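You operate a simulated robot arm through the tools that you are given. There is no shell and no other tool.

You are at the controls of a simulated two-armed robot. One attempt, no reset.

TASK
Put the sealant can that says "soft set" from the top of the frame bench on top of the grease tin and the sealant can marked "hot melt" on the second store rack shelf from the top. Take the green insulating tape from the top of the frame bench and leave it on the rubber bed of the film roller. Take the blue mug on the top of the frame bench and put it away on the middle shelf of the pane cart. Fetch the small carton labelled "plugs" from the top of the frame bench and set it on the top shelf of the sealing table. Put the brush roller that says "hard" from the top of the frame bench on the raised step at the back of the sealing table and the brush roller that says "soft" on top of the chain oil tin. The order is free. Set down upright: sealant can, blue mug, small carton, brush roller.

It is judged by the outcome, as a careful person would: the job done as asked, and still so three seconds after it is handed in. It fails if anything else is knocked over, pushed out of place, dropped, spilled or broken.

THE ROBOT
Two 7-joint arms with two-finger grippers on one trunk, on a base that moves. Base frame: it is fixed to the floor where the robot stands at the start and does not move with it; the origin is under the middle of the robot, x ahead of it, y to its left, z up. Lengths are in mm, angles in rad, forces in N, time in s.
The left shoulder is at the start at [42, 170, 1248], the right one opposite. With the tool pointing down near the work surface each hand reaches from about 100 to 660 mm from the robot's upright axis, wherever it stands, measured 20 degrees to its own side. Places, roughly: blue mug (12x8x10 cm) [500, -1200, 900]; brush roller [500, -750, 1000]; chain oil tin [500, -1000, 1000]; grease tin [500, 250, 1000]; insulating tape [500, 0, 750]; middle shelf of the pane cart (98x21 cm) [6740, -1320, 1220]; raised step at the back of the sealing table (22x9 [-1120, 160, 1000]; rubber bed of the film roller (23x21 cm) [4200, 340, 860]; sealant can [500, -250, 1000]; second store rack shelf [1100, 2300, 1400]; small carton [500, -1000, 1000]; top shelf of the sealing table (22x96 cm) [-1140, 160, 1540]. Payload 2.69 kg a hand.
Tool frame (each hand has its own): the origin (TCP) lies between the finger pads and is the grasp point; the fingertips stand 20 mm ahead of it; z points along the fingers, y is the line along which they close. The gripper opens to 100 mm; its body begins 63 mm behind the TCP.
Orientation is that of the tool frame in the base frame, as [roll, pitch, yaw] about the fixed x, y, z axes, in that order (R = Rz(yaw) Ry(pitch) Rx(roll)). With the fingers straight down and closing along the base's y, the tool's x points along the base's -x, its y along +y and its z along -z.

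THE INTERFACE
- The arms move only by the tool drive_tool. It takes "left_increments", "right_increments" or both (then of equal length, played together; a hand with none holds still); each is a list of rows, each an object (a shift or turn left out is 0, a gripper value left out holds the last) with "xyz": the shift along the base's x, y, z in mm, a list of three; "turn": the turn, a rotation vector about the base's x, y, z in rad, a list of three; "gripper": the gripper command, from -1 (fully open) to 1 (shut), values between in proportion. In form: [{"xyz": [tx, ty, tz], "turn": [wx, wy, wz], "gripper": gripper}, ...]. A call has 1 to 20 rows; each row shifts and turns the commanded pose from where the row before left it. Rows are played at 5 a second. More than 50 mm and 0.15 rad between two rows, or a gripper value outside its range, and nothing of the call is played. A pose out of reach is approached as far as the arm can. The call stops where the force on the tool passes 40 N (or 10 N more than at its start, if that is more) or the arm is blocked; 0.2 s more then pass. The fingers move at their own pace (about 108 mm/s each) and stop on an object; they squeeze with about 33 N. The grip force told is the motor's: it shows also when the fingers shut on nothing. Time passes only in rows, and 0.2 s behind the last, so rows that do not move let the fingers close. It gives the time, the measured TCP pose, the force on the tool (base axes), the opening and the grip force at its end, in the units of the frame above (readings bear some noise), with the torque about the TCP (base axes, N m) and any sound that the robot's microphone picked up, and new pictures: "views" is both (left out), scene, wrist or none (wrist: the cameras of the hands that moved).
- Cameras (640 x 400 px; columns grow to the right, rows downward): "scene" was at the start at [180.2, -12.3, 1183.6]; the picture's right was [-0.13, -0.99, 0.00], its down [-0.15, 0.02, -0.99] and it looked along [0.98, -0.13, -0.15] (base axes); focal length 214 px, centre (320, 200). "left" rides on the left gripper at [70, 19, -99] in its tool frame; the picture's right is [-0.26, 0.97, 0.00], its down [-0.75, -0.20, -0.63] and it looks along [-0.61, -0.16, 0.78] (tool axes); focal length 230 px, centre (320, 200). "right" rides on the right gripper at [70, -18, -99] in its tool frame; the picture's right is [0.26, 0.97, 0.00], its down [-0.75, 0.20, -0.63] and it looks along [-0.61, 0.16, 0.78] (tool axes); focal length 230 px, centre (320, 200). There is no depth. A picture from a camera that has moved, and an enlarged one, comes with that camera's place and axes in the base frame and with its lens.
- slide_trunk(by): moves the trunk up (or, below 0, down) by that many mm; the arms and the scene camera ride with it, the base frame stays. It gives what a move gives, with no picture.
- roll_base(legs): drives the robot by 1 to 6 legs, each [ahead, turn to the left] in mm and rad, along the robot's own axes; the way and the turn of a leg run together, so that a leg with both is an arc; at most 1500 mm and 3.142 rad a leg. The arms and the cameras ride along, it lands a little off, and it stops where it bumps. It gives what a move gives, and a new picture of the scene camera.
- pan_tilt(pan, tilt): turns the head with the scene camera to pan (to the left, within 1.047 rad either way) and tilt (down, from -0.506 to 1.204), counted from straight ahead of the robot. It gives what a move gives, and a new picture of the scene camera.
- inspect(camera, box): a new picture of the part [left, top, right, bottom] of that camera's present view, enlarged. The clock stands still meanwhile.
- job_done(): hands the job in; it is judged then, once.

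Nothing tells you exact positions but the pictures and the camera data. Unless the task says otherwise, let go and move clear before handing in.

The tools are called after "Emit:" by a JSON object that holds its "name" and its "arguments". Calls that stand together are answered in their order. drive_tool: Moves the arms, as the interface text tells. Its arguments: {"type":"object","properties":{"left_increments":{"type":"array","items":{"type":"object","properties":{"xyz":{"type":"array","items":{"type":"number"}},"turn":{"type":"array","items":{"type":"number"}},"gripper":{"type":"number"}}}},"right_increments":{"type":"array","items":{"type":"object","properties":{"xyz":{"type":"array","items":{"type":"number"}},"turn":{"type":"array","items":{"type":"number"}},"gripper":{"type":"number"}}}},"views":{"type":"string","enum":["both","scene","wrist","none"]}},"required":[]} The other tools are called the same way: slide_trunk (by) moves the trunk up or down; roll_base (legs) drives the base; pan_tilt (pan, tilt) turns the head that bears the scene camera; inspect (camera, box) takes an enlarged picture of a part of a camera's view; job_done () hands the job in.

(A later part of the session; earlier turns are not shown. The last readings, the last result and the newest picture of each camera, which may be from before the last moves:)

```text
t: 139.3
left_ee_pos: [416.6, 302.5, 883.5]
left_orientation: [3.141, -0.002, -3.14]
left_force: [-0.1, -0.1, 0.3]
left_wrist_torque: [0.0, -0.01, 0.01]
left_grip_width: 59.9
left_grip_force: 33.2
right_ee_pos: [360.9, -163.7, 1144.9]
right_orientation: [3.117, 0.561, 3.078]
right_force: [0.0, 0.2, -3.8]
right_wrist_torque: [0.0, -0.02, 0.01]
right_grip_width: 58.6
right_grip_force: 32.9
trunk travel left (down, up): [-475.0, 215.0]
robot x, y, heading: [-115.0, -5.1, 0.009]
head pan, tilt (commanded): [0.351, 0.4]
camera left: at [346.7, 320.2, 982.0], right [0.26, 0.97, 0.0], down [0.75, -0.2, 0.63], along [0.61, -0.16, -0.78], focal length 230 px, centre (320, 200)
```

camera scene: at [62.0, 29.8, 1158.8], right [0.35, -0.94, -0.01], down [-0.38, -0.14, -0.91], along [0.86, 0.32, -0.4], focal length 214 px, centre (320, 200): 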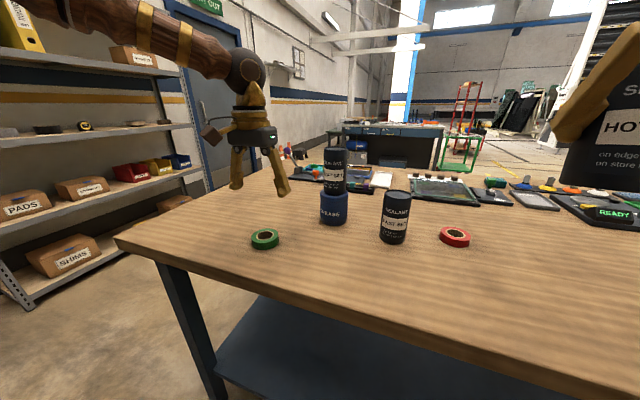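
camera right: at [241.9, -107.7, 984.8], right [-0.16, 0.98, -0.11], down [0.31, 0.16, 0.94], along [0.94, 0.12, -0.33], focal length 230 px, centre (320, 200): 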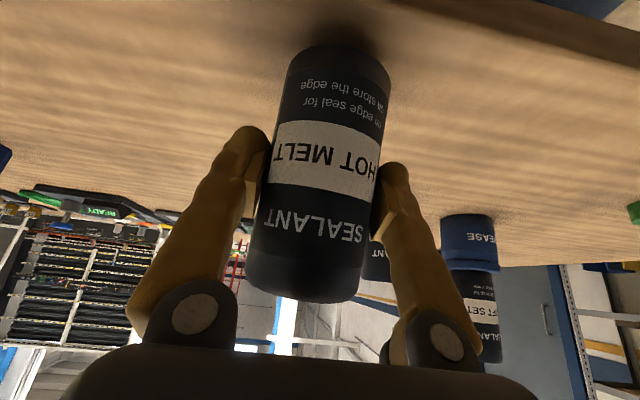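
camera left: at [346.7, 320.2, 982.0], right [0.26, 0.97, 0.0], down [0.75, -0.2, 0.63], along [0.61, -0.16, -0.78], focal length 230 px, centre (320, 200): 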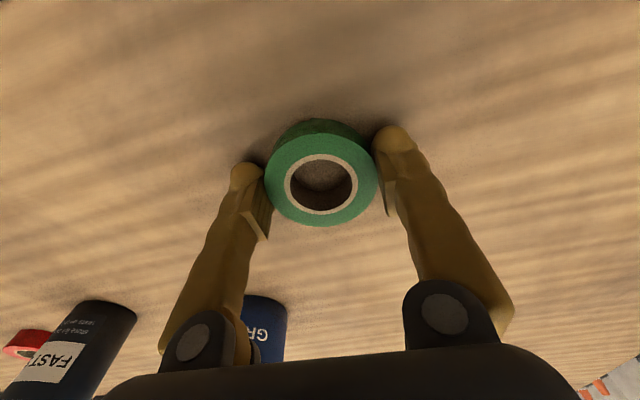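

Tape gripped (60 mm). I lift it and bring it in for travel.

Emit:
{"name": "drive_tool", "arguments": {"left_increments": [{"xyz": [0, 0, 25]}, {"xyz": [0, 0, 40]}, {"xyz": [0, 0, 45]}, {"xyz": [0, 0, 45]}, {"xyz": [-15, -15, 40]}, {"xyz": [-20, -20, 35]}, {"xyz": [-22, -20, 35]}, {"xyz": [-25, -20, 30]}, {"xyz": [-20, -15, 20]}, {"xyz": [0, 0, 0]}], "views": "wrist"}}

```text
t: 141.5
left_ee_pos: [315.0, 213.4, 1200.1]
left_orientation: [3.139, 0.001, 3.14]
left_force: [0.4, -0.5, -0.1]
left_wrist_torque: [0.02, 0.01, -0.02]
left_grip_width: 60.2
left_grip_force: 33.2
right_ee_pos: [361.6, -164.4, 1144.6]
right_orientation: [3.115, 0.561, 3.078]
right_force: [-0.2, 0.4, -3.6]
right_wrist_torque: [-0.03, 0.04, -0.02]
right_grip_width: 58.4
right_grip_force: 32.7
trunk travel left (down, up): [-475.0, 215.0]
robot x, y, heading: [-115.5, -2.1, 0.007]
head pan, tilt (commanded): [0.351, 0.4]
camera left: at [245.6, 230.4, 1298.9], right [0.26, 0.97, 0.0], down [0.75, -0.2, 0.63], along [0.61, -0.16, -0.78], focal length 230 px, centre (320, 200)
```

left: 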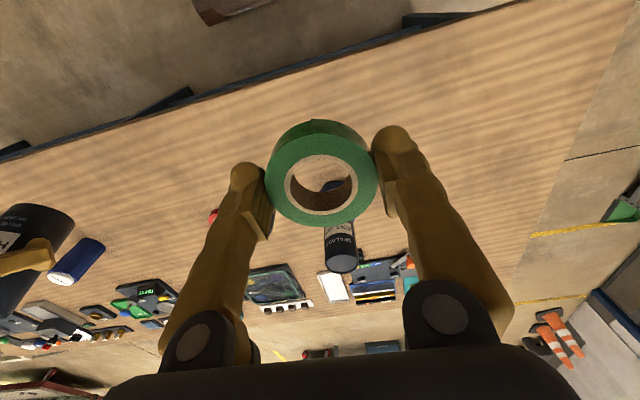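

Both items are held. I drive around the bench's left end toward the rack: first to [-115,1400], then to x≈1100.

Emit:
{"name": "roll_base", "arguments": {"legs": [[0, 1.563], [1400, 0], [0, -1.571], [1220, 0], [0, 1.571]]}}

Emit:
{"name": "pan_tilt", "arguments": {"pan": 0.0, "tilt": 0.1}}

```text
t: 166.0
left_ee_pos: [960.9, 1810.2, 1200.1]
left_orientation: [3.139, 0.001, -1.629]
left_force: [-0.5, 0.3, 0.1]
left_wrist_torque: [0.01, -0.01, 0.01]
left_grip_width: 59.0
left_grip_force: 32.9
right_ee_pos: [1340.0, 1833.0, 1144.8]
right_orientation: [3.115, 0.559, -1.695]
right_force: [-0.4, 0.0, -3.4]
right_wrist_torque: [-0.04, 0.0, 0.02]
right_grip_width: 58.8
right_grip_force: 33.4
trunk travel left (down, up): [-475.0, 215.0]
robot x, y, heading: [1159.2, 1370.9, 1.519]
head pan, tilt (commanded): [0.351, 0.4]
camera scene: at [1135.7, 1547.1, 1158.8], right [0.96, 0.29, -0.01], down [0.11, -0.39, -0.91], along [-0.27, 0.87, -0.4], focal length 214 px, centre (320, 200)
```

scene: 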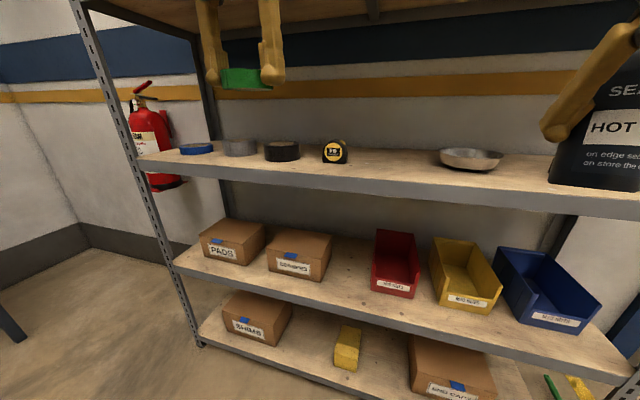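

```text
t: 166.9
left_ee_pos: [960.0, 1792.7, 1206.2]
left_orientation: [3.138, 0.017, -1.63]
left_force: [0.3, -0.1, -0.3]
left_wrist_torque: [0.02, 0.01, 0.0]
left_grip_width: 58.9
left_grip_force: 32.9
right_ee_pos: [1340.0, 1814.5, 1150.1]
right_orientation: [3.116, 0.575, -1.696]
right_force: [0.1, 0.3, -4.1]
right_wrist_torque: [-0.02, 0.0, 0.0]
right_grip_width: 58.6
right_grip_force: 33.3
trunk travel left (down, up): [-475.0, 215.0]
robot x, y, heading: [1159.8, 1370.0, 1.51]
head pan, tilt (commanded): [0.0, 0.099]
camera scene: at [1168.3, 1551.1, 1186.6], right [1.0, -0.05, 0.0], down [-0.01, -0.12, -0.99], along [0.05, 0.99, -0.12], focal length 214 px, centre (320, 200)
```

scene: 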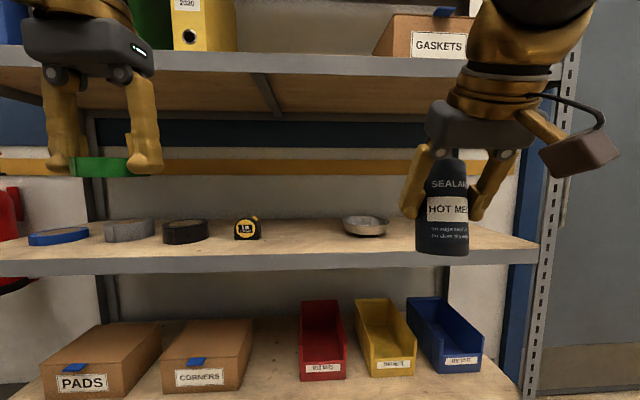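

I'm in front of the rack; hands are roughly 150 mm short of the shelf fronts. I raise the trunk fully to see the second shelf (with binders and GASKETS box).

Emit:
{"name": "slide_trunk", "arguments": {"by": 210}}

Emit:
{"name": "pan_tilt", "arguments": {"pan": 0.0, "tilt": 0.1}}

Emit:
{"name": "pan_tilt", "arguments": {"pan": 0.0, "tilt": -0.15}}

```text
t: 169.1
left_ee_pos: [959.1, 1791.7, 1416.0]
left_orientation: [3.137, 0.019, -1.629]
left_force: [-0.4, 1.9, 0.8]
left_wrist_torque: [0.0, 0.01, 0.01]
left_grip_width: 58.7
left_grip_force: 32.6
right_ee_pos: [1339.8, 1815.5, 1360.4]
right_orientation: [3.116, 0.575, -1.696]
right_force: [0.8, -0.6, -4.4]
right_wrist_torque: [-0.01, 0.02, -0.01]
right_grip_width: 58.3
right_grip_force: 33.0
trunk travel left (down, up): [-685.0, 5.0]
robot x, y, heading: [1162.7, 1367.5, 1.516]
head pan, tilt (commanded): [0.0, 0.099]
```

```text
t: 169.7
left_ee_pos: [960.0, 1792.1, 1415.3]
left_orientation: [3.138, 0.018, -1.63]
left_force: [0.2, 0.1, -1.0]
left_wrist_torque: [0.0, -0.05, -0.04]
left_grip_width: 58.8
left_grip_force: 32.8
right_ee_pos: [1341.1, 1815.1, 1360.7]
right_orientation: [3.115, 0.577, -1.696]
right_force: [0.2, 0.2, -2.9]
right_wrist_torque: [0.0, 0.01, 0.01]
right_grip_width: 58.4
right_grip_force: 33.1
trunk travel left (down, up): [-685.0, 5.0]
robot x, y, heading: [1161.6, 1368.7, 1.517]
head pan, tilt (commanded): [0.0, 0.099]
camera scene: at [1168.0, 1554.7, 1396.6], right [1.0, -0.05, 0.0], down [-0.01, -0.12, -0.99], along [0.05, 0.99, -0.12], focal length 214 px, centre (320, 200)
```

scene: 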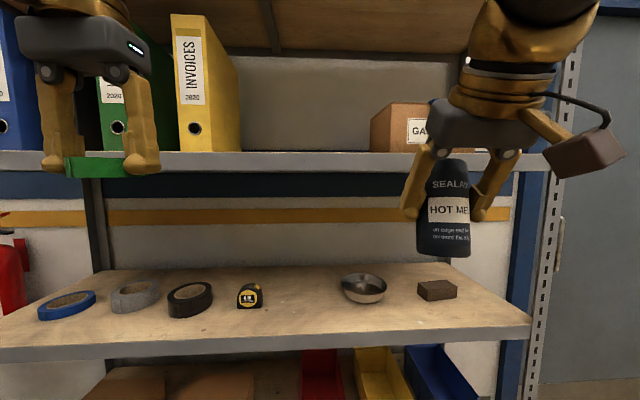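

```text
t: 170.5
left_ee_pos: [961.5, 1792.3, 1416.2]
left_orientation: [3.137, 0.016, -1.631]
left_force: [0.0, 0.3, -0.2]
left_wrist_torque: [0.0, -0.03, 0.03]
left_grip_width: 58.5
left_grip_force: 33.2
right_ee_pos: [1340.0, 1815.3, 1362.0]
right_orientation: [3.115, 0.575, -1.697]
right_force: [0.8, 1.0, -4.4]
right_wrist_torque: [-0.02, 0.02, -0.01]
right_grip_width: 58.3
right_grip_force: 33.0
trunk travel left (down, up): [-685.0, 5.0]
robot x, y, heading: [1157.8, 1368.4, 1.52]
head pan, tilt (commanded): [0.0, -0.15]
camera scene: at [1167.6, 1548.3, 1418.9], right [1.0, -0.05, 0.0], down [0.01, 0.13, -0.99], along [0.05, 0.99, 0.13], focal length 214 px, centre (320, 200)
```

scene: 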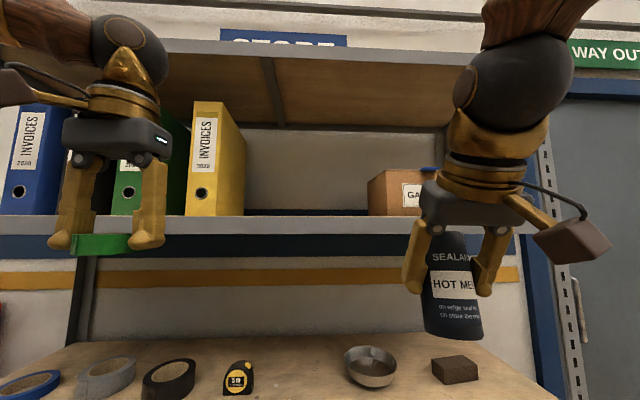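

Rack front is at y≈2037, second shelf top z≈1446, with free space x≈990–1320 between binder and GASKETS box. I raise the can above shelf level while restoring it to vertical, and pull the left hand back a bit.

Emit:
{"name": "drive_tool", "arguments": {"left_increments": [{"xyz": [0, -10, 0]}, {"xyz": [0, -10, 0]}, {"xyz": [0, -10, 0]}, {"xyz": [0, -10, 0]}, {"xyz": [0, -10, 0]}, {"xyz": [0, 0, 0]}, {"xyz": [0, 0, 0]}], "right_increments": [{"xyz": [0, 0, 38], "turn": [0.0454, -0.009, -0.0026]}, {"xyz": [0, 0, 38], "turn": [0.0454, -0.009, -0.0026]}, {"xyz": [0, 0, 38], "turn": [0.0454, -0.009, -0.0026]}, {"xyz": [0, 0, 38], "turn": [0.0454, -0.009, -0.0026]}, {"xyz": [0, 0, 38], "turn": [0.0454, -0.009, -0.0026]}, {"xyz": [0, 0, 0]}, {"xyz": [0, 0, 0]}]}}

```text
t: 172.1
left_ee_pos: [960.8, 1740.2, 1415.5]
left_orientation: [3.136, 0.018, -1.628]
left_force: [-0.2, -0.2, 0.4]
left_wrist_torque: [-0.02, -0.01, 0.03]
left_grip_width: 58.5
left_grip_force: 33.2
right_ee_pos: [1340.4, 1814.0, 1385.2]
right_orientation: [3.122, 0.587, -1.697]
right_force: [1.3, -0.5, -3.2]
right_wrist_torque: [0.0, -0.01, -0.01]
right_grip_width: 58.5
right_grip_force: 33.0
right hand out of reach, approached as far as the arm can: row 2, 3, 4, 5
trunk travel left (down, up): [-685.0, 5.0]
robot x, y, heading: [1163.7, 1366.8, 1.519]
head pan, tilt (commanded): [0.0, -0.15]
camera scene: at [1167.7, 1548.2, 1419.0], right [1.0, -0.05, 0.0], down [0.01, 0.13, -0.99], along [0.05, 0.99, 0.13], focal length 214 px, centre (320, 200)
camera right: at [1346.5, 1699.4, 1427.3], right [-0.99, -0.1, -0.13], down [-0.15, 0.29, 0.94], along [-0.06, 0.95, -0.31], focal length 230 px, centre (320, 200)
camera left: at [938.4, 1670.1, 1514.2], right [-0.95, 0.32, 0.01], down [0.25, 0.73, 0.64], along [0.2, 0.61, -0.77], focal length 230 px, centre (320, 200)
```

scene: 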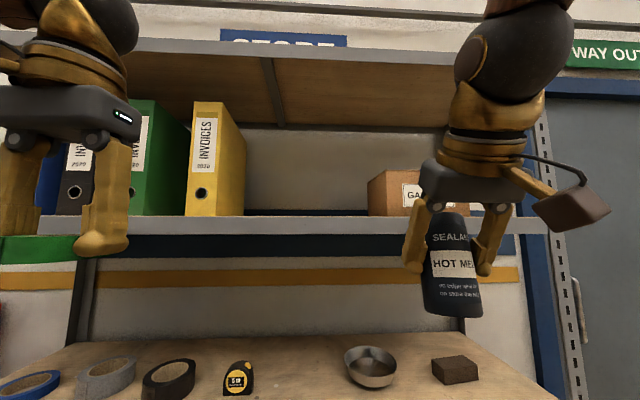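
right: 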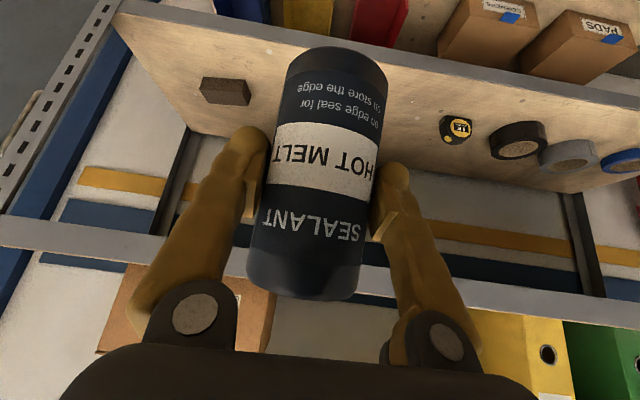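
left: 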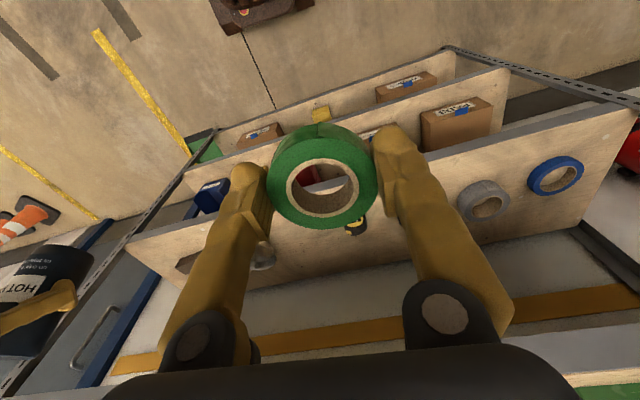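

The tilted hand is too close to the body for that height. I back the base 150 mm to allow the hand to extend forward as it rises.

Emit:
{"name": "roll_base", "arguments": {"legs": [[-150, 0]]}}

Emit:
{"name": "drive_tool", "arguments": {"right_increments": [{"xyz": [0, 30, 0]}, {"xyz": [0, 30, 10]}, {"xyz": [0, 30, 20]}, {"xyz": [0, 30, 30], "turn": [0.04, -0.009, -0.0026]}, {"xyz": [0, 20, 35], "turn": [0.05, -0.009, -0.0026]}, {"xyz": [0, 0, 35], "turn": [0.05, -0.009, -0.0026]}, {"xyz": [0, 0, 35], "turn": [0.05, -0.009, -0.0026]}, {"xyz": [0, 0, 20], "turn": [0.03, -0.009, -0.0026]}, {"xyz": [0, 0, 0]}]}}

```text
t: 173.4
left_ee_pos: [952.5, 1597.3, 1415.3]
left_orientation: [3.136, 0.012, -1.629]
left_force: [0.4, -0.5, 0.2]
left_wrist_torque: [-0.04, 0.0, -0.01]
left_grip_width: 58.7
left_grip_force: 32.3
right_ee_pos: [1332.5, 1668.7, 1383.4]
right_orientation: [3.124, 0.585, -1.695]
right_force: [0.0, 0.2, -4.8]
right_wrist_torque: [-0.05, -0.02, -0.02]
right_grip_width: 58.5
right_grip_force: 33.2
trunk travel left (down, up): [-685.0, 5.0]
robot x, y, heading: [1154.3, 1220.4, 1.519]
head pan, tilt (commanded): [0.0, -0.15]
camera scene: at [1159.7, 1404.3, 1418.4], right [1.0, -0.05, 0.0], down [0.01, 0.13, -0.99], along [0.05, 0.99, 0.13], focal length 214 px, centre (320, 200)
```

scene: 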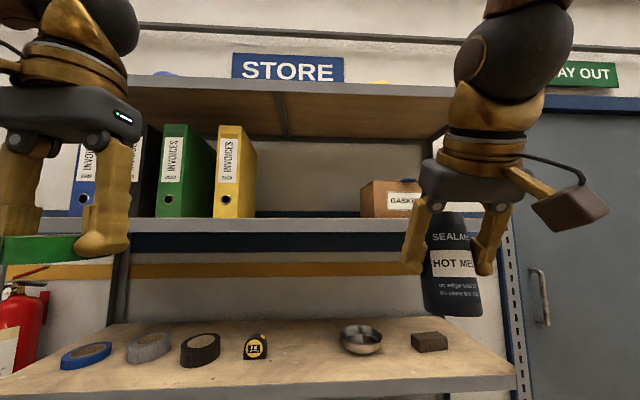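

```text
t: 175.4
left_ee_pos: [951.4, 1572.0, 1420.5]
left_orientation: [3.135, 0.032, -1.629]
left_force: [0.7, -0.4, -0.3]
left_wrist_torque: [0.03, -0.03, -0.01]
left_grip_width: 58.7
left_grip_force: 32.5
right_ee_pos: [1331.5, 1782.3, 1575.8]
right_orientation: [-3.136, 0.829, -1.692]
right_force: [-0.4, 0.1, -4.0]
right_wrist_torque: [-0.02, -0.02, 0.01]
right_grip_width: 58.3
right_grip_force: 32.5
trunk travel left (down, up): [-685.0, 5.0]
robot x, y, heading: [1153.4, 1222.7, 1.518]
head pan, tilt (commanded): [0.0, -0.15]
camera scene: at [1159.5, 1399.6, 1419.1], right [1.0, -0.05, 0.0], down [0.01, 0.13, -0.99], along [0.05, 0.99, 0.13], focal length 214 px, centre (320, 200)
camera right: at [1334.3, 1661.7, 1590.4], right [-0.98, -0.05, -0.19], down [-0.2, 0.07, 0.98], along [-0.04, 1.0, -0.08], focal length 230 px, centre (320, 200)
```

scene: 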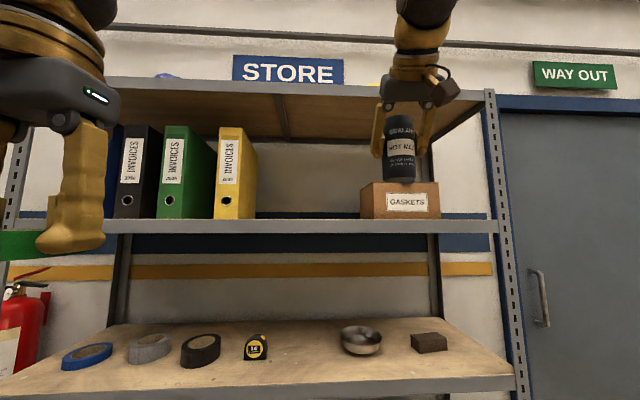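
right: 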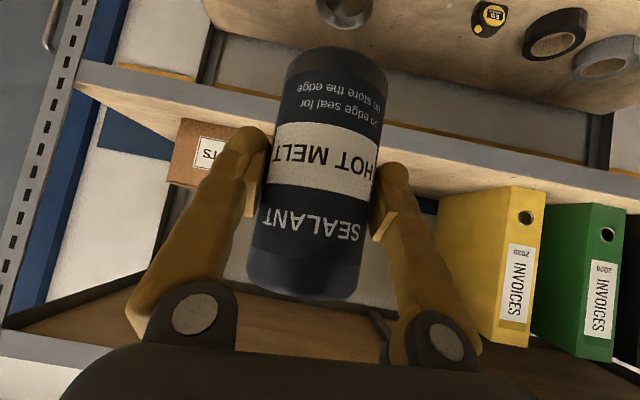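

The can is now vertical and above shelf height. I move 150 mm closer and turn slightly left so the free spot lies to my right.

Emit:
{"name": "roll_base", "arguments": {"legs": [[150, 0], [0, 0.2]]}}

Emit:
{"name": "drive_tool", "arguments": {"right_increments": [{"xyz": [0, 0, 0]}, {"xyz": [0, 0, 0]}]}}

```text
t: 177.6
left_ee_pos: [895.4, 1678.6, 1418.9]
left_orientation: [3.131, 0.031, -1.435]
left_force: [-0.1, 0.8, -0.9]
left_wrist_torque: [-0.08, 0.03, 0.02]
left_grip_width: 58.3
left_grip_force: 33.0
right_ee_pos: [1227.9, 1960.0, 1572.2]
right_orientation: [-3.138, 0.824, -1.498]
right_force: [1.0, 1.6, -4.3]
right_wrist_torque: [-0.05, 0.02, 0.02]
right_grip_width: 58.4
right_grip_force: 33.1
trunk travel left (down, up): [-685.0, 5.0]
robot x, y, heading: [1162.3, 1367.3, 1.715]
head pan, tilt (commanded): [0.0, -0.15]
camera scene: at [1134.0, 1551.2, 1418.3], right [0.99, 0.14, 0.0], down [-0.02, 0.13, -0.99], along [-0.14, 0.98, 0.13], focal length 214 px, centre (320, 200)
```

scene: 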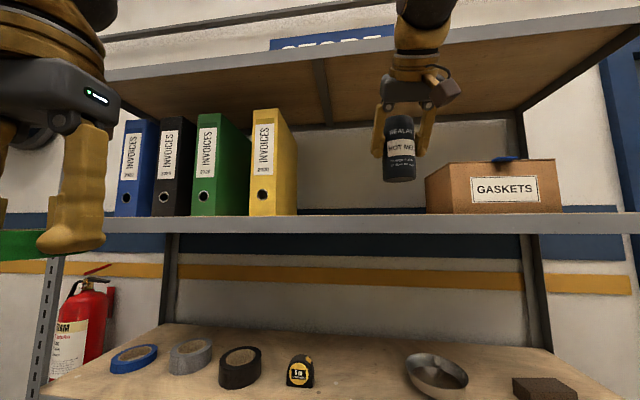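

```text
t: 177.8
left_ee_pos: [911.3, 1618.4, 1433.3]
left_orientation: [3.119, 0.073, -1.442]
left_force: [2.9, 0.0, -0.8]
left_wrist_torque: [0.0, 0.29, 0.01]
left_grip_width: 58.4
left_grip_force: 32.4
right_ee_pos: [1237.4, 1886.4, 1508.2]
right_orientation: [3.114, 0.608, -1.535]
right_force: [-2.5, -0.8, -5.8]
right_wrist_torque: [0.13, -0.1, -0.1]
right_grip_width: 58.0
right_grip_force: 33.0
trunk travel left (down, up): [-685.0, 5.0]
robot x, y, heading: [1164.9, 1368.6, 1.714]
head pan, tilt (commanded): [0.0, -0.15]
stopped in row 1 (right hand): the force on the tool passed its limit at 100 N (the readings are from after the stop); the commanded pose is now the measured one
camera scene: at [1143.4, 1535.4, 1420.3], right [0.99, 0.14, -0.01], down [-0.03, 0.14, -0.99], along [-0.14, 0.98, 0.14], focal length 214 px, centre (320, 200)
camera right: at [1261.2, 1775.1, 1548.2], right [-0.96, -0.26, -0.13], down [-0.19, 0.25, 0.95], along [-0.22, 0.93, -0.29], focal length 230 px, centre (320, 200)
```

scene: 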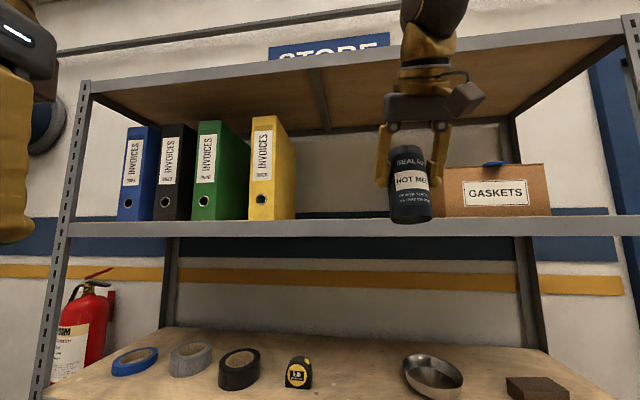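
right: 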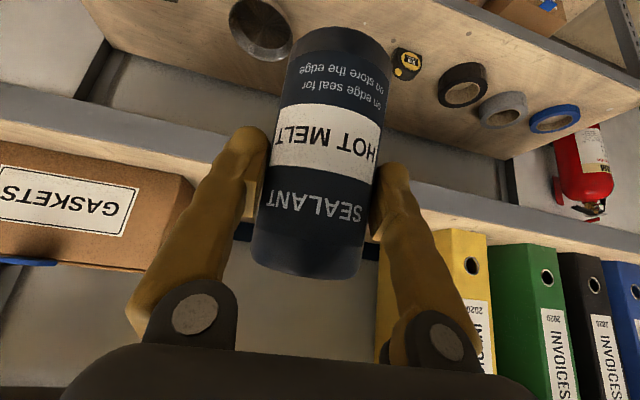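

The hand jerked back right after the base move (trunk still swaying); the can slipped about 10 mm lower in the grip but is still held. I'll let things settle before moving arms after any drive.

Emit:
{"name": "pan_tilt", "arguments": {"pan": 0.0, "tilt": 0.0}}

Emit:
{"name": "pan_tilt", "arguments": {"pan": 0.0, "tilt": -0.1}}

Emit:
{"name": "inspect", "arguments": {"camera": "right", "box": [0, 0, 640, 400]}}

```text
t: 178.5
left_ee_pos: [900.4, 1623.5, 1430.7]
left_orientation: [3.13, 0.065, -1.436]
left_force: [0.2, -0.4, -0.2]
left_wrist_torque: [0.11, -0.01, 0.01]
left_grip_width: 58.2
left_grip_force: 33.3
right_ee_pos: [1225.2, 1894.5, 1509.5]
right_orientation: [3.118, 0.607, -1.533]
right_force: [-1.1, -1.5, -4.0]
right_wrist_torque: [0.05, -0.02, -0.02]
right_grip_width: 58.4
right_grip_force: 32.7
trunk travel left (down, up): [-685.0, 5.0]
robot x, y, heading: [1159.4, 1368.9, 1.715]
head pan, tilt (commanded): [0.0, 0.0]
camera scene: at [1132.5, 1545.6, 1406.5], right [0.99, 0.14, 0.0], down [0.0, -0.01, -1.0], along [-0.14, 0.99, -0.01], focal length 214 px, centre (320, 200)
```

scene: 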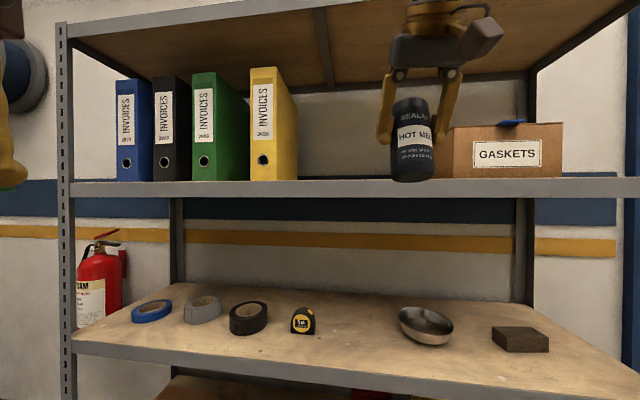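

```text
t: 179.2
left_ee_pos: [901.4, 1627.2, 1430.5]
left_orientation: [3.13, 0.061, -1.438]
left_force: [-0.5, -0.3, -0.8]
left_wrist_torque: [0.03, -0.01, -0.01]
left_grip_width: 58.4
left_grip_force: 33.5
right_ee_pos: [1224.5, 1895.9, 1507.9]
right_orientation: [3.119, 0.605, -1.534]
right_force: [-0.6, -0.8, -3.6]
right_wrist_torque: [-0.03, 0.02, 0.0]
right_grip_width: 58.2
right_grip_force: 32.7
trunk travel left (down, up): [-685.0, 5.0]
robot x, y, heading: [1158.7, 1370.0, 1.717]
head pan, tilt (commanded): [0.0, -0.099]
camera scene: at [1132.6, 1544.9, 1415.0], right [0.99, 0.14, 0.0], down [-0.01, 0.08, -1.0], along [-0.14, 0.99, 0.08], focal length 214 px, centre (320, 200)
```

scene: 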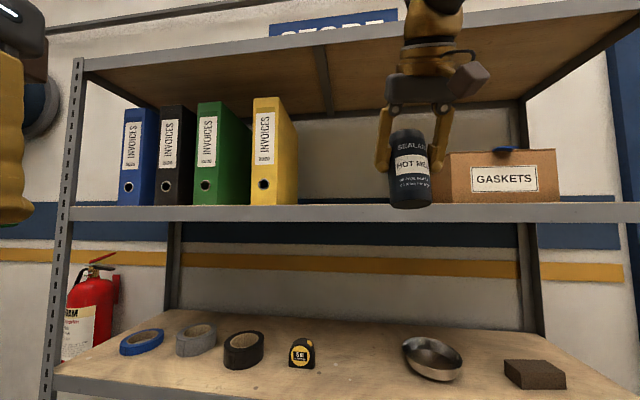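

```text
1.00 times, centred on (320, 200) of right (not enlarged: the box is as wide or as high as the picture)
camera zoom: at [1249.3, 1784.7, 1548.8], right [-0.96, -0.26, -0.13], down [-0.19, 0.25, 0.95], along [-0.21, 0.93, -0.29], focal length 230 px, centre (320, 200)
```

zoom: 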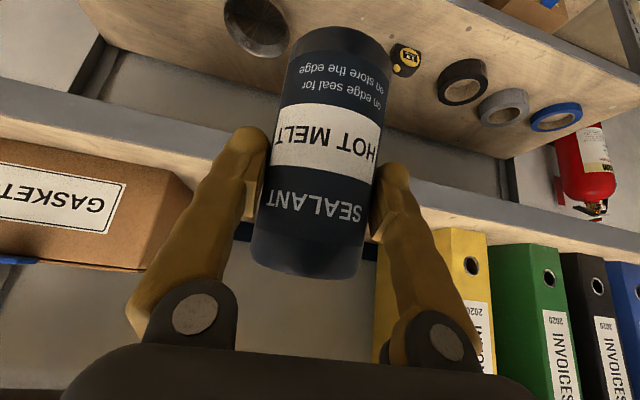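

Shelf contents are undisturbed. I raise, extend and re-level the can in front of the shelf.

Emit:
{"name": "drive_tool", "arguments": {"right_increments": [{"xyz": [-4, 14, 6], "turn": [0.04, -0.001, -0.002]}, {"xyz": [-4, 14, 10], "turn": [0.04, -0.001, -0.002]}, {"xyz": [-4, 14, 14], "turn": [0.04, -0.001, -0.002]}, {"xyz": [-4, 10, 15], "turn": [0.04, -0.001, -0.002]}, {"xyz": [-4, 8, 15], "turn": [0.04, -0.001, -0.002]}, {"xyz": [0, 0, 0]}, {"xyz": [0, 0, 0]}]}}

```text
t: 180.8
left_ee_pos: [900.4, 1629.9, 1430.1]
left_orientation: [3.13, 0.062, -1.437]
left_force: [-0.5, 0.1, -0.1]
left_wrist_torque: [0.01, -0.02, 0.01]
left_grip_width: 58.4
left_grip_force: 32.6
right_ee_pos: [1208.8, 1952.7, 1605.2]
right_orientation: [3.123, 0.888, -1.541]
right_force: [-0.1, -0.8, -4.8]
right_wrist_torque: [-0.04, -0.01, 0.0]
right_grip_width: 58.3
right_grip_force: 32.9
trunk travel left (down, up): [-685.0, 5.0]
robot x, y, heading: [1161.6, 1368.3, 1.717]
head pan, tilt (commanded): [0.0, -0.099]
camera scene: at [1132.8, 1547.8, 1414.6], right [0.99, 0.14, 0.0], down [-0.01, 0.08, -1.0], along [-0.14, 0.99, 0.08], focal length 214 px, centre (320, 200)
camera right: at [1231.0, 1835.0, 1613.3], right [-0.96, -0.21, -0.19], down [-0.19, -0.02, 0.98], along [-0.21, 0.98, -0.02], focal length 230 px, centre (320, 200)
```

scene: 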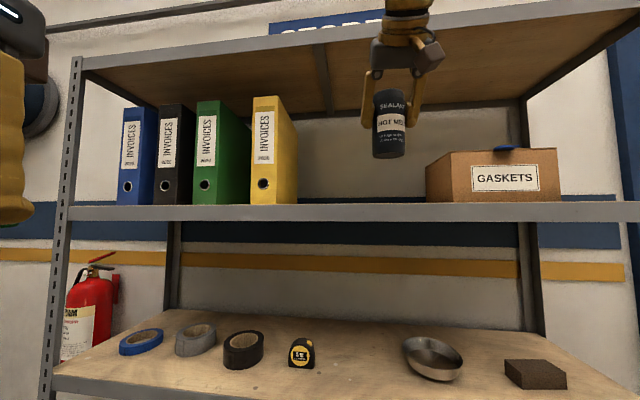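
right: 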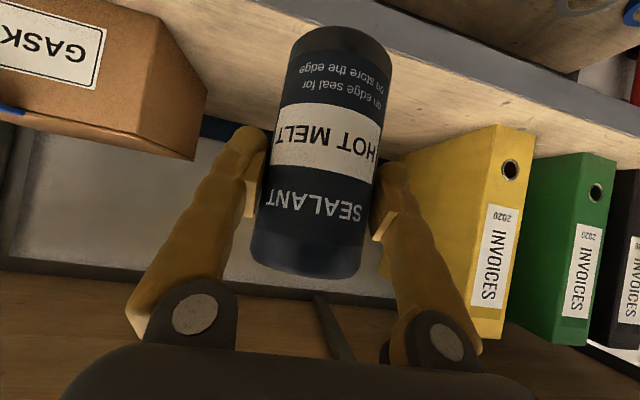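

Now I extend into the free space over the shelf while correcting the tilt.

Emit:
{"name": "drive_tool", "arguments": {"right_increments": [{"xyz": [-8.8, 36.5, -10], "turn": [-0.0164, -0.002, -0.002]}, {"xyz": [-8.8, 36.5, -10], "turn": [-0.0164, -0.002, -0.002]}, {"xyz": [-8.8, 36.5, -10], "turn": [-0.0164, -0.002, -0.002]}, {"xyz": [-8.8, 36.5, -10], "turn": [-0.0164, -0.002, -0.002]}, {"xyz": [-8.8, 30, -10], "turn": [-0.0164, -0.002, -0.002]}, {"xyz": [0, 0, 0]}, {"xyz": [0, 0, 0]}]}}

```text
t: 181.7
left_ee_pos: [902.5, 1604.9, 1432.8]
left_orientation: [3.125, 0.079, -1.436]
left_force: [0.6, 0.1, -0.8]
left_wrist_torque: [0.06, 0.02, -0.01]
left_grip_width: 58.5
left_grip_force: 32.6
right_ee_pos: [1180.5, 2055.0, 1589.3]
right_orientation: [3.125, 0.85, -1.546]
right_force: [0.5, -1.3, -5.8]
right_wrist_torque: [0.04, 0.04, -0.01]
right_grip_width: 58.0
right_grip_force: 32.9
trunk travel left (down, up): [-685.0, 5.0]
robot x, y, heading: [1162.7, 1365.9, 1.719]
head pan, tilt (commanded): [0.0, -0.099]
stopped in row 4 (right hand): the arm was blocked; the commanded pose is now the measured one
camera scene: at [1132.6, 1547.8, 1414.7], right [0.99, 0.14, 0.0], down [-0.01, 0.08, -1.0], along [-0.14, 0.99, 0.08], focal length 214 px, centre (320, 200)
camera right: at [1201.9, 1936.9, 1600.6], right [-0.96, -0.21, -0.18], down [-0.19, 0.01, 0.98], along [-0.2, 0.98, -0.05], focal length 230 px, centre (320, 200)
```

scene: 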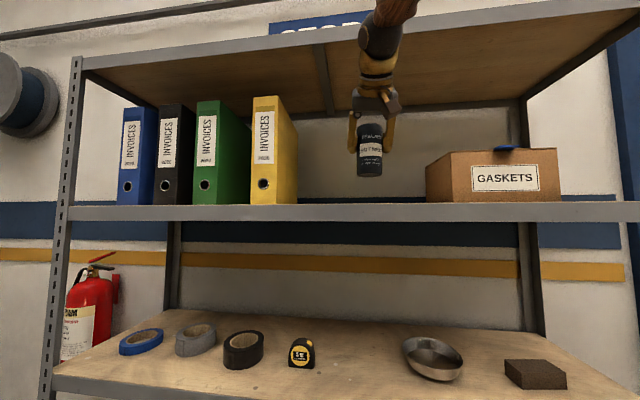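
right: 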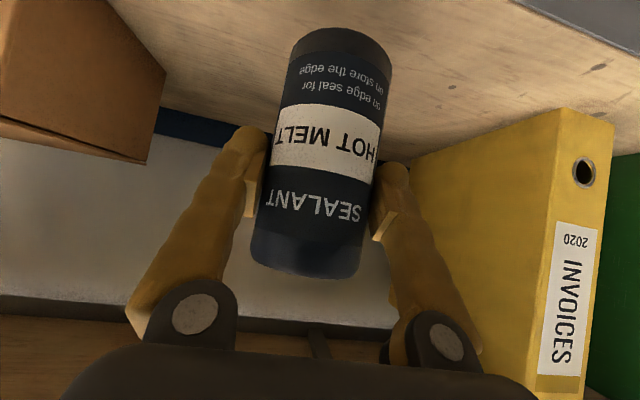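

The arm reports blocked at y≈2055. I'll look up at the right arm to find what it touches.

Emit:
{"name": "pan_tilt", "arguments": {"pan": -0.3, "tilt": -0.5}}

Emit:
{"name": "pan_tilt", "arguments": {"pan": -0.8, "tilt": -0.4}}

```text
t: 182.6
left_ee_pos: [901.9, 1608.9, 1432.6]
left_orientation: [3.126, 0.076, -1.436]
left_force: [0.5, 0.5, -0.4]
left_wrist_torque: [-0.01, -0.03, -0.02]
left_grip_width: 58.4
left_grip_force: 33.1
right_ee_pos: [1180.1, 2058.9, 1587.4]
right_orientation: [3.121, 0.848, -1.548]
right_force: [0.4, 1.1, -4.9]
right_wrist_torque: [-0.08, -0.03, 0.01]
right_grip_width: 58.2
right_grip_force: 33.3
trunk travel left (down, up): [-685.0, 5.0]
robot x, y, heading: [1158.9, 1368.3, 1.718]
head pan, tilt (commanded): [-0.3, -0.499]
camera scene: at [1155.9, 1530.3, 1446.0], right [0.99, -0.15, 0.01], down [0.08, 0.46, -0.89], along [0.13, 0.88, 0.46], focal length 214 px, centre (320, 200)
```

scene: 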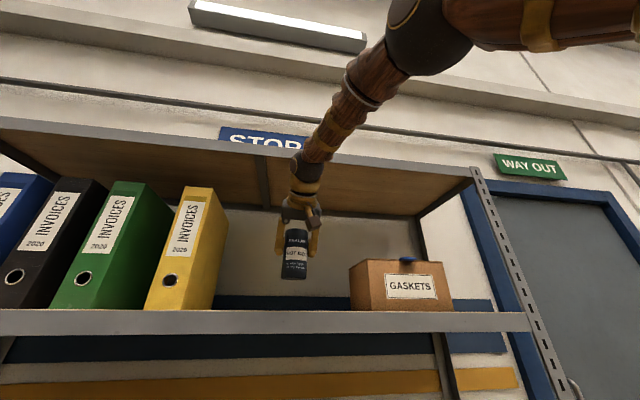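

```text
t: 183.5
left_ee_pos: [902.7, 1606.8, 1432.9]
left_orientation: [3.125, 0.079, -1.434]
left_force: [0.7, -1.0, -0.5]
left_wrist_torque: [0.02, 0.03, 0.01]
left_grip_width: 58.4
left_grip_force: 33.3
right_ee_pos: [1179.9, 2056.8, 1588.5]
right_orientation: [3.123, 0.851, -1.548]
right_force: [0.1, -0.4, -3.6]
right_wrist_torque: [-0.03, -0.02, 0.0]
right_grip_width: 58.4
right_grip_force: 32.7
trunk travel left (down, up): [-685.0, 5.0]
robot x, y, heading: [1162.0, 1366.8, 1.721]
head pan, tilt (commanded): [-0.799, -0.4]
camera scene: at [1190.2, 1519.8, 1439.5], right [0.79, -0.61, 0.01], down [0.24, 0.29, -0.93], along [0.56, 0.74, 0.38], focal length 214 px, centre (320, 200)
```

scene: 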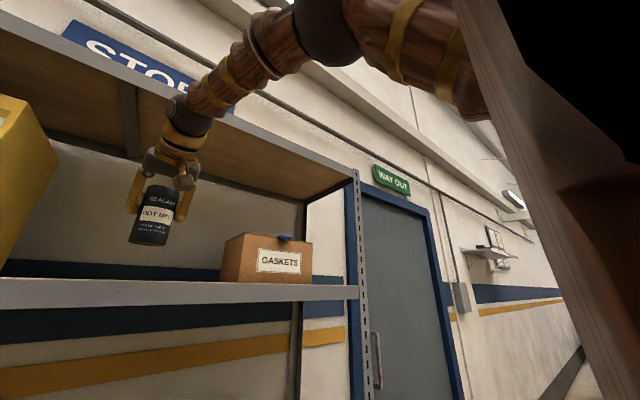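

No external contact is evident. I retry with small slow steps.

Emit:
{"name": "drive_tool", "arguments": {"right_increments": [{"xyz": [-2, 10, -4], "turn": [-0.006, 0, 0]}, {"xyz": [-2, 10, -4], "turn": [-0.006, 0, 0]}, {"xyz": [-2, 10, -4], "turn": [-0.006, 0, 0]}, {"xyz": [-2, 10, -4], "turn": [-0.006, 0, 0]}, {"xyz": [0, 0, 0]}], "views": "none"}}

```text
t: 183.8
left_ee_pos: [906.2, 1580.8, 1437.1]
left_orientation: [3.122, 0.099, -1.436]
left_force: [1.2, -0.3, 0.4]
left_wrist_torque: [0.07, -0.04, 0.03]
left_grip_width: 58.2
left_grip_force: 32.9
right_ee_pos: [1182.5, 2033.4, 1599.1]
right_orientation: [3.12, 0.867, -1.552]
right_force: [-1.0, -0.6, -5.8]
right_wrist_torque: [0.03, -0.01, -0.02]
right_grip_width: 58.7
right_grip_force: 33.0
trunk travel left (down, up): [-685.0, 5.0]
robot x, y, heading: [1166.0, 1369.1, 1.714]
head pan, tilt (commanded): [-0.799, -0.4]
stopped in row 1 (right hand): the arm was blocked; the commanded pose is now the measured one
```

The arm is nearly fully extended (about 585 mm from shoulder to wrist), so I should bring the base closer. I drive 100 mm ahead with the can held above shelf level.

Emit:
{"name": "roll_base", "arguments": {"legs": [[100, 0]]}}

Emit:
{"name": "pan_tilt", "arguments": {"pan": -0.1, "tilt": -0.1}}

Emit:
{"name": "pan_tilt", "arguments": {"pan": -0.1, "tilt": -0.15}}

```text
t: 185.0
left_ee_pos: [895.0, 1652.6, 1441.8]
left_orientation: [3.126, 0.121, -1.437]
left_force: [-0.6, 1.1, -0.4]
left_wrist_torque: [-0.09, -0.03, -0.01]
left_grip_width: 58.7
left_grip_force: 33.4
right_ee_pos: [1172.3, 2100.9, 1613.0]
right_orientation: [3.118, 0.886, -1.552]
right_force: [-0.9, 0.0, -2.9]
right_wrist_torque: [-0.14, -0.05, -0.07]
right_grip_width: 58.4
right_grip_force: 33.2
trunk travel left (down, up): [-685.0, 5.0]
robot x, y, heading: [1147.3, 1468.0, 1.716]
head pan, tilt (commanded): [-0.799, -0.4]
camera scene: at [1180.5, 1581.9, 1442.9], right [0.79, -0.61, -0.01], down [0.24, 0.32, -0.92], along [0.56, 0.73, 0.39], focal length 214 px, centre (320, 200)
```

scene: 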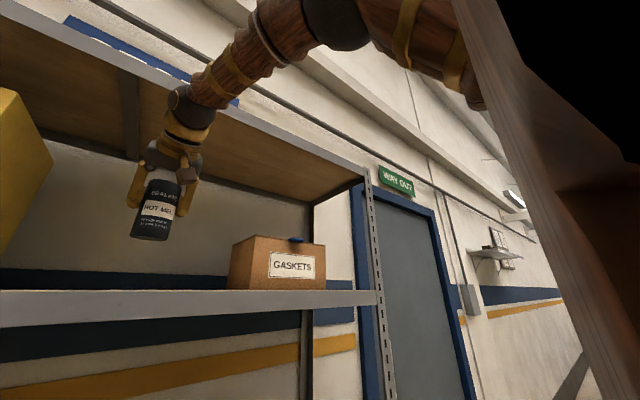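

```text
t: 186.0
left_ee_pos: [897.4, 1634.2, 1444.2]
left_orientation: [3.124, 0.133, -1.437]
left_force: [-0.1, 0.9, -0.9]
left_wrist_torque: [-0.11, -0.06, 0.01]
left_grip_width: 58.5
left_grip_force: 32.9
right_ee_pos: [1175.5, 2081.1, 1620.2]
right_orientation: [3.116, 0.897, -1.553]
right_force: [-1.0, 0.1, -3.9]
right_wrist_torque: [-0.1, -0.03, -0.01]
right_grip_width: 58.2
right_grip_force: 33.2
trunk travel left (down, up): [-685.0, 5.0]
robot x, y, heading: [1144.4, 1466.8, 1.715]
head pan, tilt (commanded): [-0.099, -0.099]
camera scene: at [1135.3, 1593.2, 1420.6], right [1.0, 0.04, 0.0], down [-0.01, 0.12, -0.99], along [-0.04, 0.99, 0.12], focal length 214 px, centre (320, 200)
```

scene: 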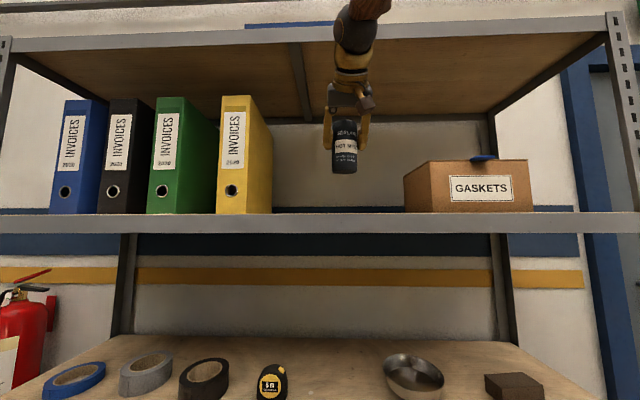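

```text
t: 186.7
left_ee_pos: [890.9, 1685.0, 1435.7]
left_orientation: [3.122, 0.096, -1.435]
left_force: [0.5, 0.5, -0.4]
left_wrist_torque: [-0.01, 0.02, 0.02]
left_grip_width: 58.7
left_grip_force: 33.5
right_ee_pos: [1165.5, 2139.1, 1596.4]
right_orientation: [3.122, 0.858, -1.549]
right_force: [-0.1, -0.3, -5.4]
right_wrist_torque: [0.0, 0.02, 0.01]
right_grip_width: 58.5
right_grip_force: 33.0
trunk travel left (down, up): [-685.0, 5.0]
robot x, y, heading: [1148.0, 1468.4, 1.72]
head pan, tilt (commanded): [-0.099, -0.15]
camera scene: at [1125.4, 1658.2, 1417.2], right [1.0, 0.05, 0.0], down [0.0, 0.12, -0.99], along [-0.05, 0.99, 0.12], focal length 214 px, centre (320, 200)
```

scene: 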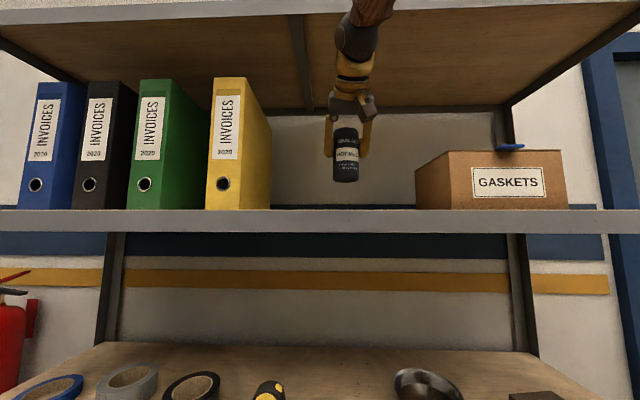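

The body sways for a couple of seconds after each drive. I wait once more to be sure it's settled.

Emit:
{"name": "pan_tilt", "arguments": {"pan": -0.1, "tilt": -0.1}}

Emit:
{"name": "inspect", "arguments": {"camera": "right", "box": [0, 0, 640, 400]}}

```text
t: 187.3
left_ee_pos: [893.7, 1659.6, 1440.1]
left_orientation: [3.12, 0.114, -1.436]
left_force: [-0.1, -0.2, -0.5]
left_wrist_torque: [0.0, -0.03, 0.0]
left_grip_width: 58.3
left_grip_force: 33.4
right_ee_pos: [1172.5, 2105.6, 1607.4]
right_orientation: [3.119, 0.877, -1.553]
right_force: [0.3, -0.9, -4.8]
right_wrist_torque: [-0.06, 0.01, 0.02]
right_grip_width: 58.3
right_grip_force: 32.9
trunk travel left (down, up): [-685.0, 5.0]
robot x, y, heading: [1150.6, 1466.0, 1.716]
head pan, tilt (commanded): [-0.099, -0.099]
camera scene: at [1134.0, 1602.6, 1419.6], right [1.0, 0.04, 0.0], down [-0.01, 0.11, -0.99], along [-0.04, 0.99, 0.11], focal length 214 px, centre (320, 200)
```

scene: 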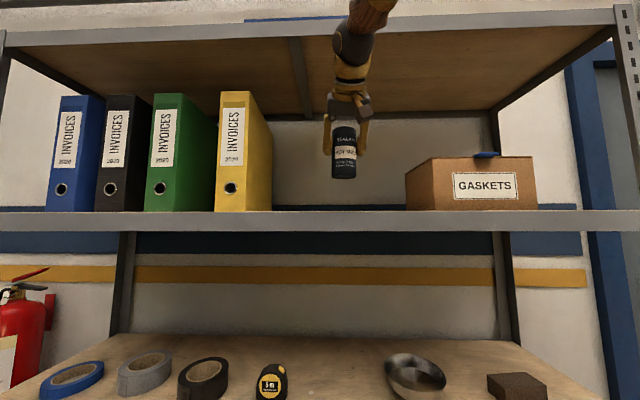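

```text
1.00 times, centred on (320, 200) of right (not enlarged: the box is as wide or as high as the picture)
camera zoom: at [1194.7, 1987.8, 1615.6], right [-0.96, -0.2, -0.18], down [-0.19, -0.01, 0.98], along [-0.2, 0.98, -0.03], focal length 230 px, centre (320, 200)
```

zoom: 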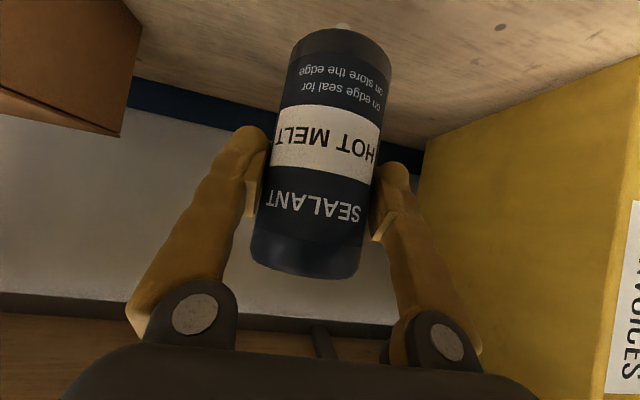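

The upper body is still oscillating. I'll wait using tiny trunk moves and watch it decay.

Emit:
{"name": "slide_trunk", "arguments": {"by": -10}}

Emit:
{"name": "slide_trunk", "arguments": {"by": -10}}

Emit:
{"name": "slide_trunk", "arguments": {"by": -5}}

Emit:
{"name": "slide_trunk", "arguments": {"by": -5}}

Emit:
{"name": "slide_trunk", "arguments": {"by": 0}}

```text
t: 187.9
left_ee_pos: [893.7, 1657.4, 1430.6]
left_orientation: [3.124, 0.118, -1.439]
left_force: [-0.4, -1.8, 0.2]
left_wrist_torque: [0.1, 0.0, -0.04]
left_grip_width: 58.5
left_grip_force: 32.9
right_ee_pos: [1170.2, 2107.0, 1601.5]
right_orientation: [3.118, 0.886, -1.552]
right_force: [-0.8, -2.5, -2.3]
right_wrist_torque: [-0.02, 0.0, 0.01]
right_grip_width: 58.4
right_grip_force: 33.1
trunk travel left (down, up): [-675.0, 15.0]
robot x, y, heading: [1147.0, 1464.9, 1.72]
head pan, tilt (commanded): [-0.099, -0.099]
```

```text
t: 188.4
left_ee_pos: [892.2, 1681.8, 1416.6]
left_orientation: [3.124, 0.097, -1.436]
left_force: [0.5, -2.7, 0.2]
left_wrist_torque: [0.08, 0.03, 0.01]
left_grip_width: 58.2
left_grip_force: 33.3
right_ee_pos: [1167.4, 2133.5, 1579.5]
right_orientation: [3.121, 0.863, -1.549]
right_force: [0.3, -0.7, -3.4]
right_wrist_torque: [0.08, 0.03, -0.02]
right_grip_width: 58.1
right_grip_force: 32.8
trunk travel left (down, up): [-665.0, 25.0]
robot x, y, heading: [1144.9, 1462.1, 1.714]
head pan, tilt (commanded): [-0.099, -0.099]
```

```text
t: 189.0
left_ee_pos: [894.6, 1651.5, 1417.0]
left_orientation: [3.122, 0.122, -1.438]
left_force: [0.2, 0.7, 0.8]
left_wrist_torque: [-0.05, -0.02, -0.01]
left_grip_width: 58.3
left_grip_force: 32.3
right_ee_pos: [1170.8, 2100.8, 1589.6]
right_orientation: [3.118, 0.886, -1.55]
right_force: [-0.1, 0.0, -3.8]
right_wrist_torque: [-0.13, 0.03, -0.02]
right_grip_width: 58.2
right_grip_force: 32.7
trunk travel left (down, up): [-660.0, 30.0]
robot x, y, heading: [1148.1, 1468.0, 1.712]
head pan, tilt (commanded): [-0.099, -0.099]
```

```text
t: 189.5
left_ee_pos: [894.1, 1668.0, 1407.8]
left_orientation: [3.123, 0.112, -1.436]
left_force: [0.1, -0.5, 0.0]
left_wrist_torque: [0.08, -0.04, -0.03]
left_grip_width: 58.5
left_grip_force: 32.9
right_ee_pos: [1168.7, 2118.8, 1577.2]
right_orientation: [3.119, 0.877, -1.551]
right_force: [0.0, -1.1, -3.7]
right_wrist_torque: [0.03, -0.02, -0.04]
right_grip_width: 58.3
right_grip_force: 33.0
trunk travel left (down, up): [-655.0, 35.0]
robot x, y, heading: [1148.1, 1462.5, 1.714]
head pan, tilt (commanded): [-0.099, -0.099]
```

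```text
t: 190.0
left_ee_pos: [891.7, 1678.7, 1407.1]
left_orientation: [3.122, 0.101, -1.436]
left_force: [0.4, 0.5, -0.7]
left_wrist_torque: [-0.08, -0.01, 0.01]
left_grip_width: 58.6
left_grip_force: 33.3
right_ee_pos: [1168.1, 2129.1, 1569.9]
right_orientation: [3.121, 0.866, -1.55]
right_force: [-0.2, 1.9, -5.3]
right_wrist_torque: [-0.04, 0.01, 0.01]
right_grip_width: 58.3
right_grip_force: 33.3
trunk travel left (down, up): [-655.0, 35.0]
robot x, y, heading: [1148.3, 1466.9, 1.716]
head pan, tilt (commanded): [-0.099, -0.099]
```

Oscillation is decaying. I keep waiting a little.

Emit:
{"name": "slide_trunk", "arguments": {"by": 0}}

Emit:
{"name": "slide_trunk", "arguments": {"by": 0}}

Emit:
{"name": "slide_trunk", "arguments": {"by": 0}}

Emit:
{"name": "slide_trunk", "arguments": {"by": 0}}

Emit:
{"name": "slide_trunk", "arguments": {"by": 0}}

Emit:
{"name": "slide_trunk", "arguments": {"by": 0}}

```text
t: 190.5
left_ee_pos: [891.8, 1670.6, 1408.8]
left_orientation: [3.121, 0.108, -1.437]
left_force: [-0.6, 0.8, 0.1]
left_wrist_torque: [-0.08, -0.03, 0.03]
left_grip_width: 58.6
left_grip_force: 33.1
right_ee_pos: [1170.0, 2121.6, 1574.9]
right_orientation: [3.12, 0.873, -1.553]
right_force: [-1.1, 0.4, -4.7]
right_wrist_torque: [-0.03, 0.0, -0.04]
right_grip_width: 58.5
right_grip_force: 32.9
trunk travel left (down, up): [-655.0, 35.0]
robot x, y, heading: [1148.4, 1467.8, 1.714]
head pan, tilt (commanded): [-0.099, -0.099]
```

```text
t: 191.0
left_ee_pos: [893.4, 1667.9, 1408.7]
left_orientation: [3.124, 0.11, -1.436]
left_force: [0.5, 0.3, -0.2]
left_wrist_torque: [-0.03, 0.01, 0.0]
left_grip_width: 58.7
left_grip_force: 33.0
right_ee_pos: [1168.9, 2118.3, 1577.4]
right_orientation: [3.12, 0.875, -1.553]
right_force: [-1.0, 0.6, -4.2]
right_wrist_torque: [-0.05, 0.01, 0.05]
right_grip_width: 58.3
right_grip_force: 33.2
trunk travel left (down, up): [-655.0, 35.0]
robot x, y, heading: [1145.8, 1465.4, 1.713]
head pan, tilt (commanded): [-0.099, -0.099]
```

```text
t: 191.5
left_ee_pos: [893.4, 1667.8, 1408.1]
left_orientation: [3.123, 0.112, -1.436]
left_force: [-0.9, -0.4, -0.1]
left_wrist_torque: [0.0, 0.02, -0.01]
left_grip_width: 58.4
left_grip_force: 33.0
right_ee_pos: [1168.8, 2117.6, 1577.1]
right_orientation: [3.118, 0.875, -1.551]
right_force: [-0.4, -0.6, -4.7]
right_wrist_torque: [-0.04, -0.02, -0.02]
right_grip_width: 58.3
right_grip_force: 33.3
trunk travel left (down, up): [-655.0, 35.0]
robot x, y, heading: [1147.3, 1465.3, 1.715]
head pan, tilt (commanded): [-0.099, -0.099]
```

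```text
t: 192.0
left_ee_pos: [893.8, 1665.6, 1409.2]
left_orientation: [3.121, 0.112, -1.434]
left_force: [-0.3, -0.4, -0.2]
left_wrist_torque: [0.03, 0.01, -0.01]
left_grip_width: 58.5
left_grip_force: 32.2
right_ee_pos: [1170.9, 2117.3, 1577.7]
right_orientation: [3.118, 0.876, -1.551]
right_force: [0.1, -0.8, -3.4]
right_wrist_torque: [-0.04, 0.04, 0.0]
right_grip_width: 58.2
right_grip_force: 33.4
trunk travel left (down, up): [-655.0, 35.0]
robot x, y, heading: [1144.7, 1469.5, 1.717]
head pan, tilt (commanded): [-0.099, -0.099]
```

```text
t: 192.5
left_ee_pos: [892.5, 1666.5, 1408.8]
left_orientation: [3.122, 0.108, -1.435]
left_force: [0.7, -0.3, -0.7]
left_wrist_torque: [0.01, -0.02, -0.01]
left_grip_width: 58.5
left_grip_force: 32.8
right_ee_pos: [1169.9, 2117.4, 1576.7]
right_orientation: [3.119, 0.877, -1.55]
right_force: [-0.5, 0.8, -3.6]
right_wrist_torque: [-0.03, 0.02, 0.01]
right_grip_width: 58.4
right_grip_force: 32.5
trunk travel left (down, up): [-655.0, 35.0]
robot x, y, heading: [1144.4, 1469.6, 1.713]
head pan, tilt (commanded): [-0.099, -0.099]
```

```text
t: 193.0
left_ee_pos: [892.1, 1666.8, 1409.0]
left_orientation: [3.123, 0.111, -1.437]
left_force: [-0.4, 0.0, 0.0]
left_wrist_torque: [0.01, 0.02, -0.02]
left_grip_width: 58.4
left_grip_force: 33.3
right_ee_pos: [1169.7, 2117.3, 1577.3]
right_orientation: [3.118, 0.877, -1.551]
right_force: [-0.4, -0.1, -4.1]
right_wrist_torque: [-0.05, 0.0, 0.0]
right_grip_width: 58.3
right_grip_force: 33.0
trunk travel left (down, up): [-655.0, 35.0]
robot x, y, heading: [1148.4, 1467.3, 1.716]
head pan, tilt (commanded): [-0.099, -0.099]
```

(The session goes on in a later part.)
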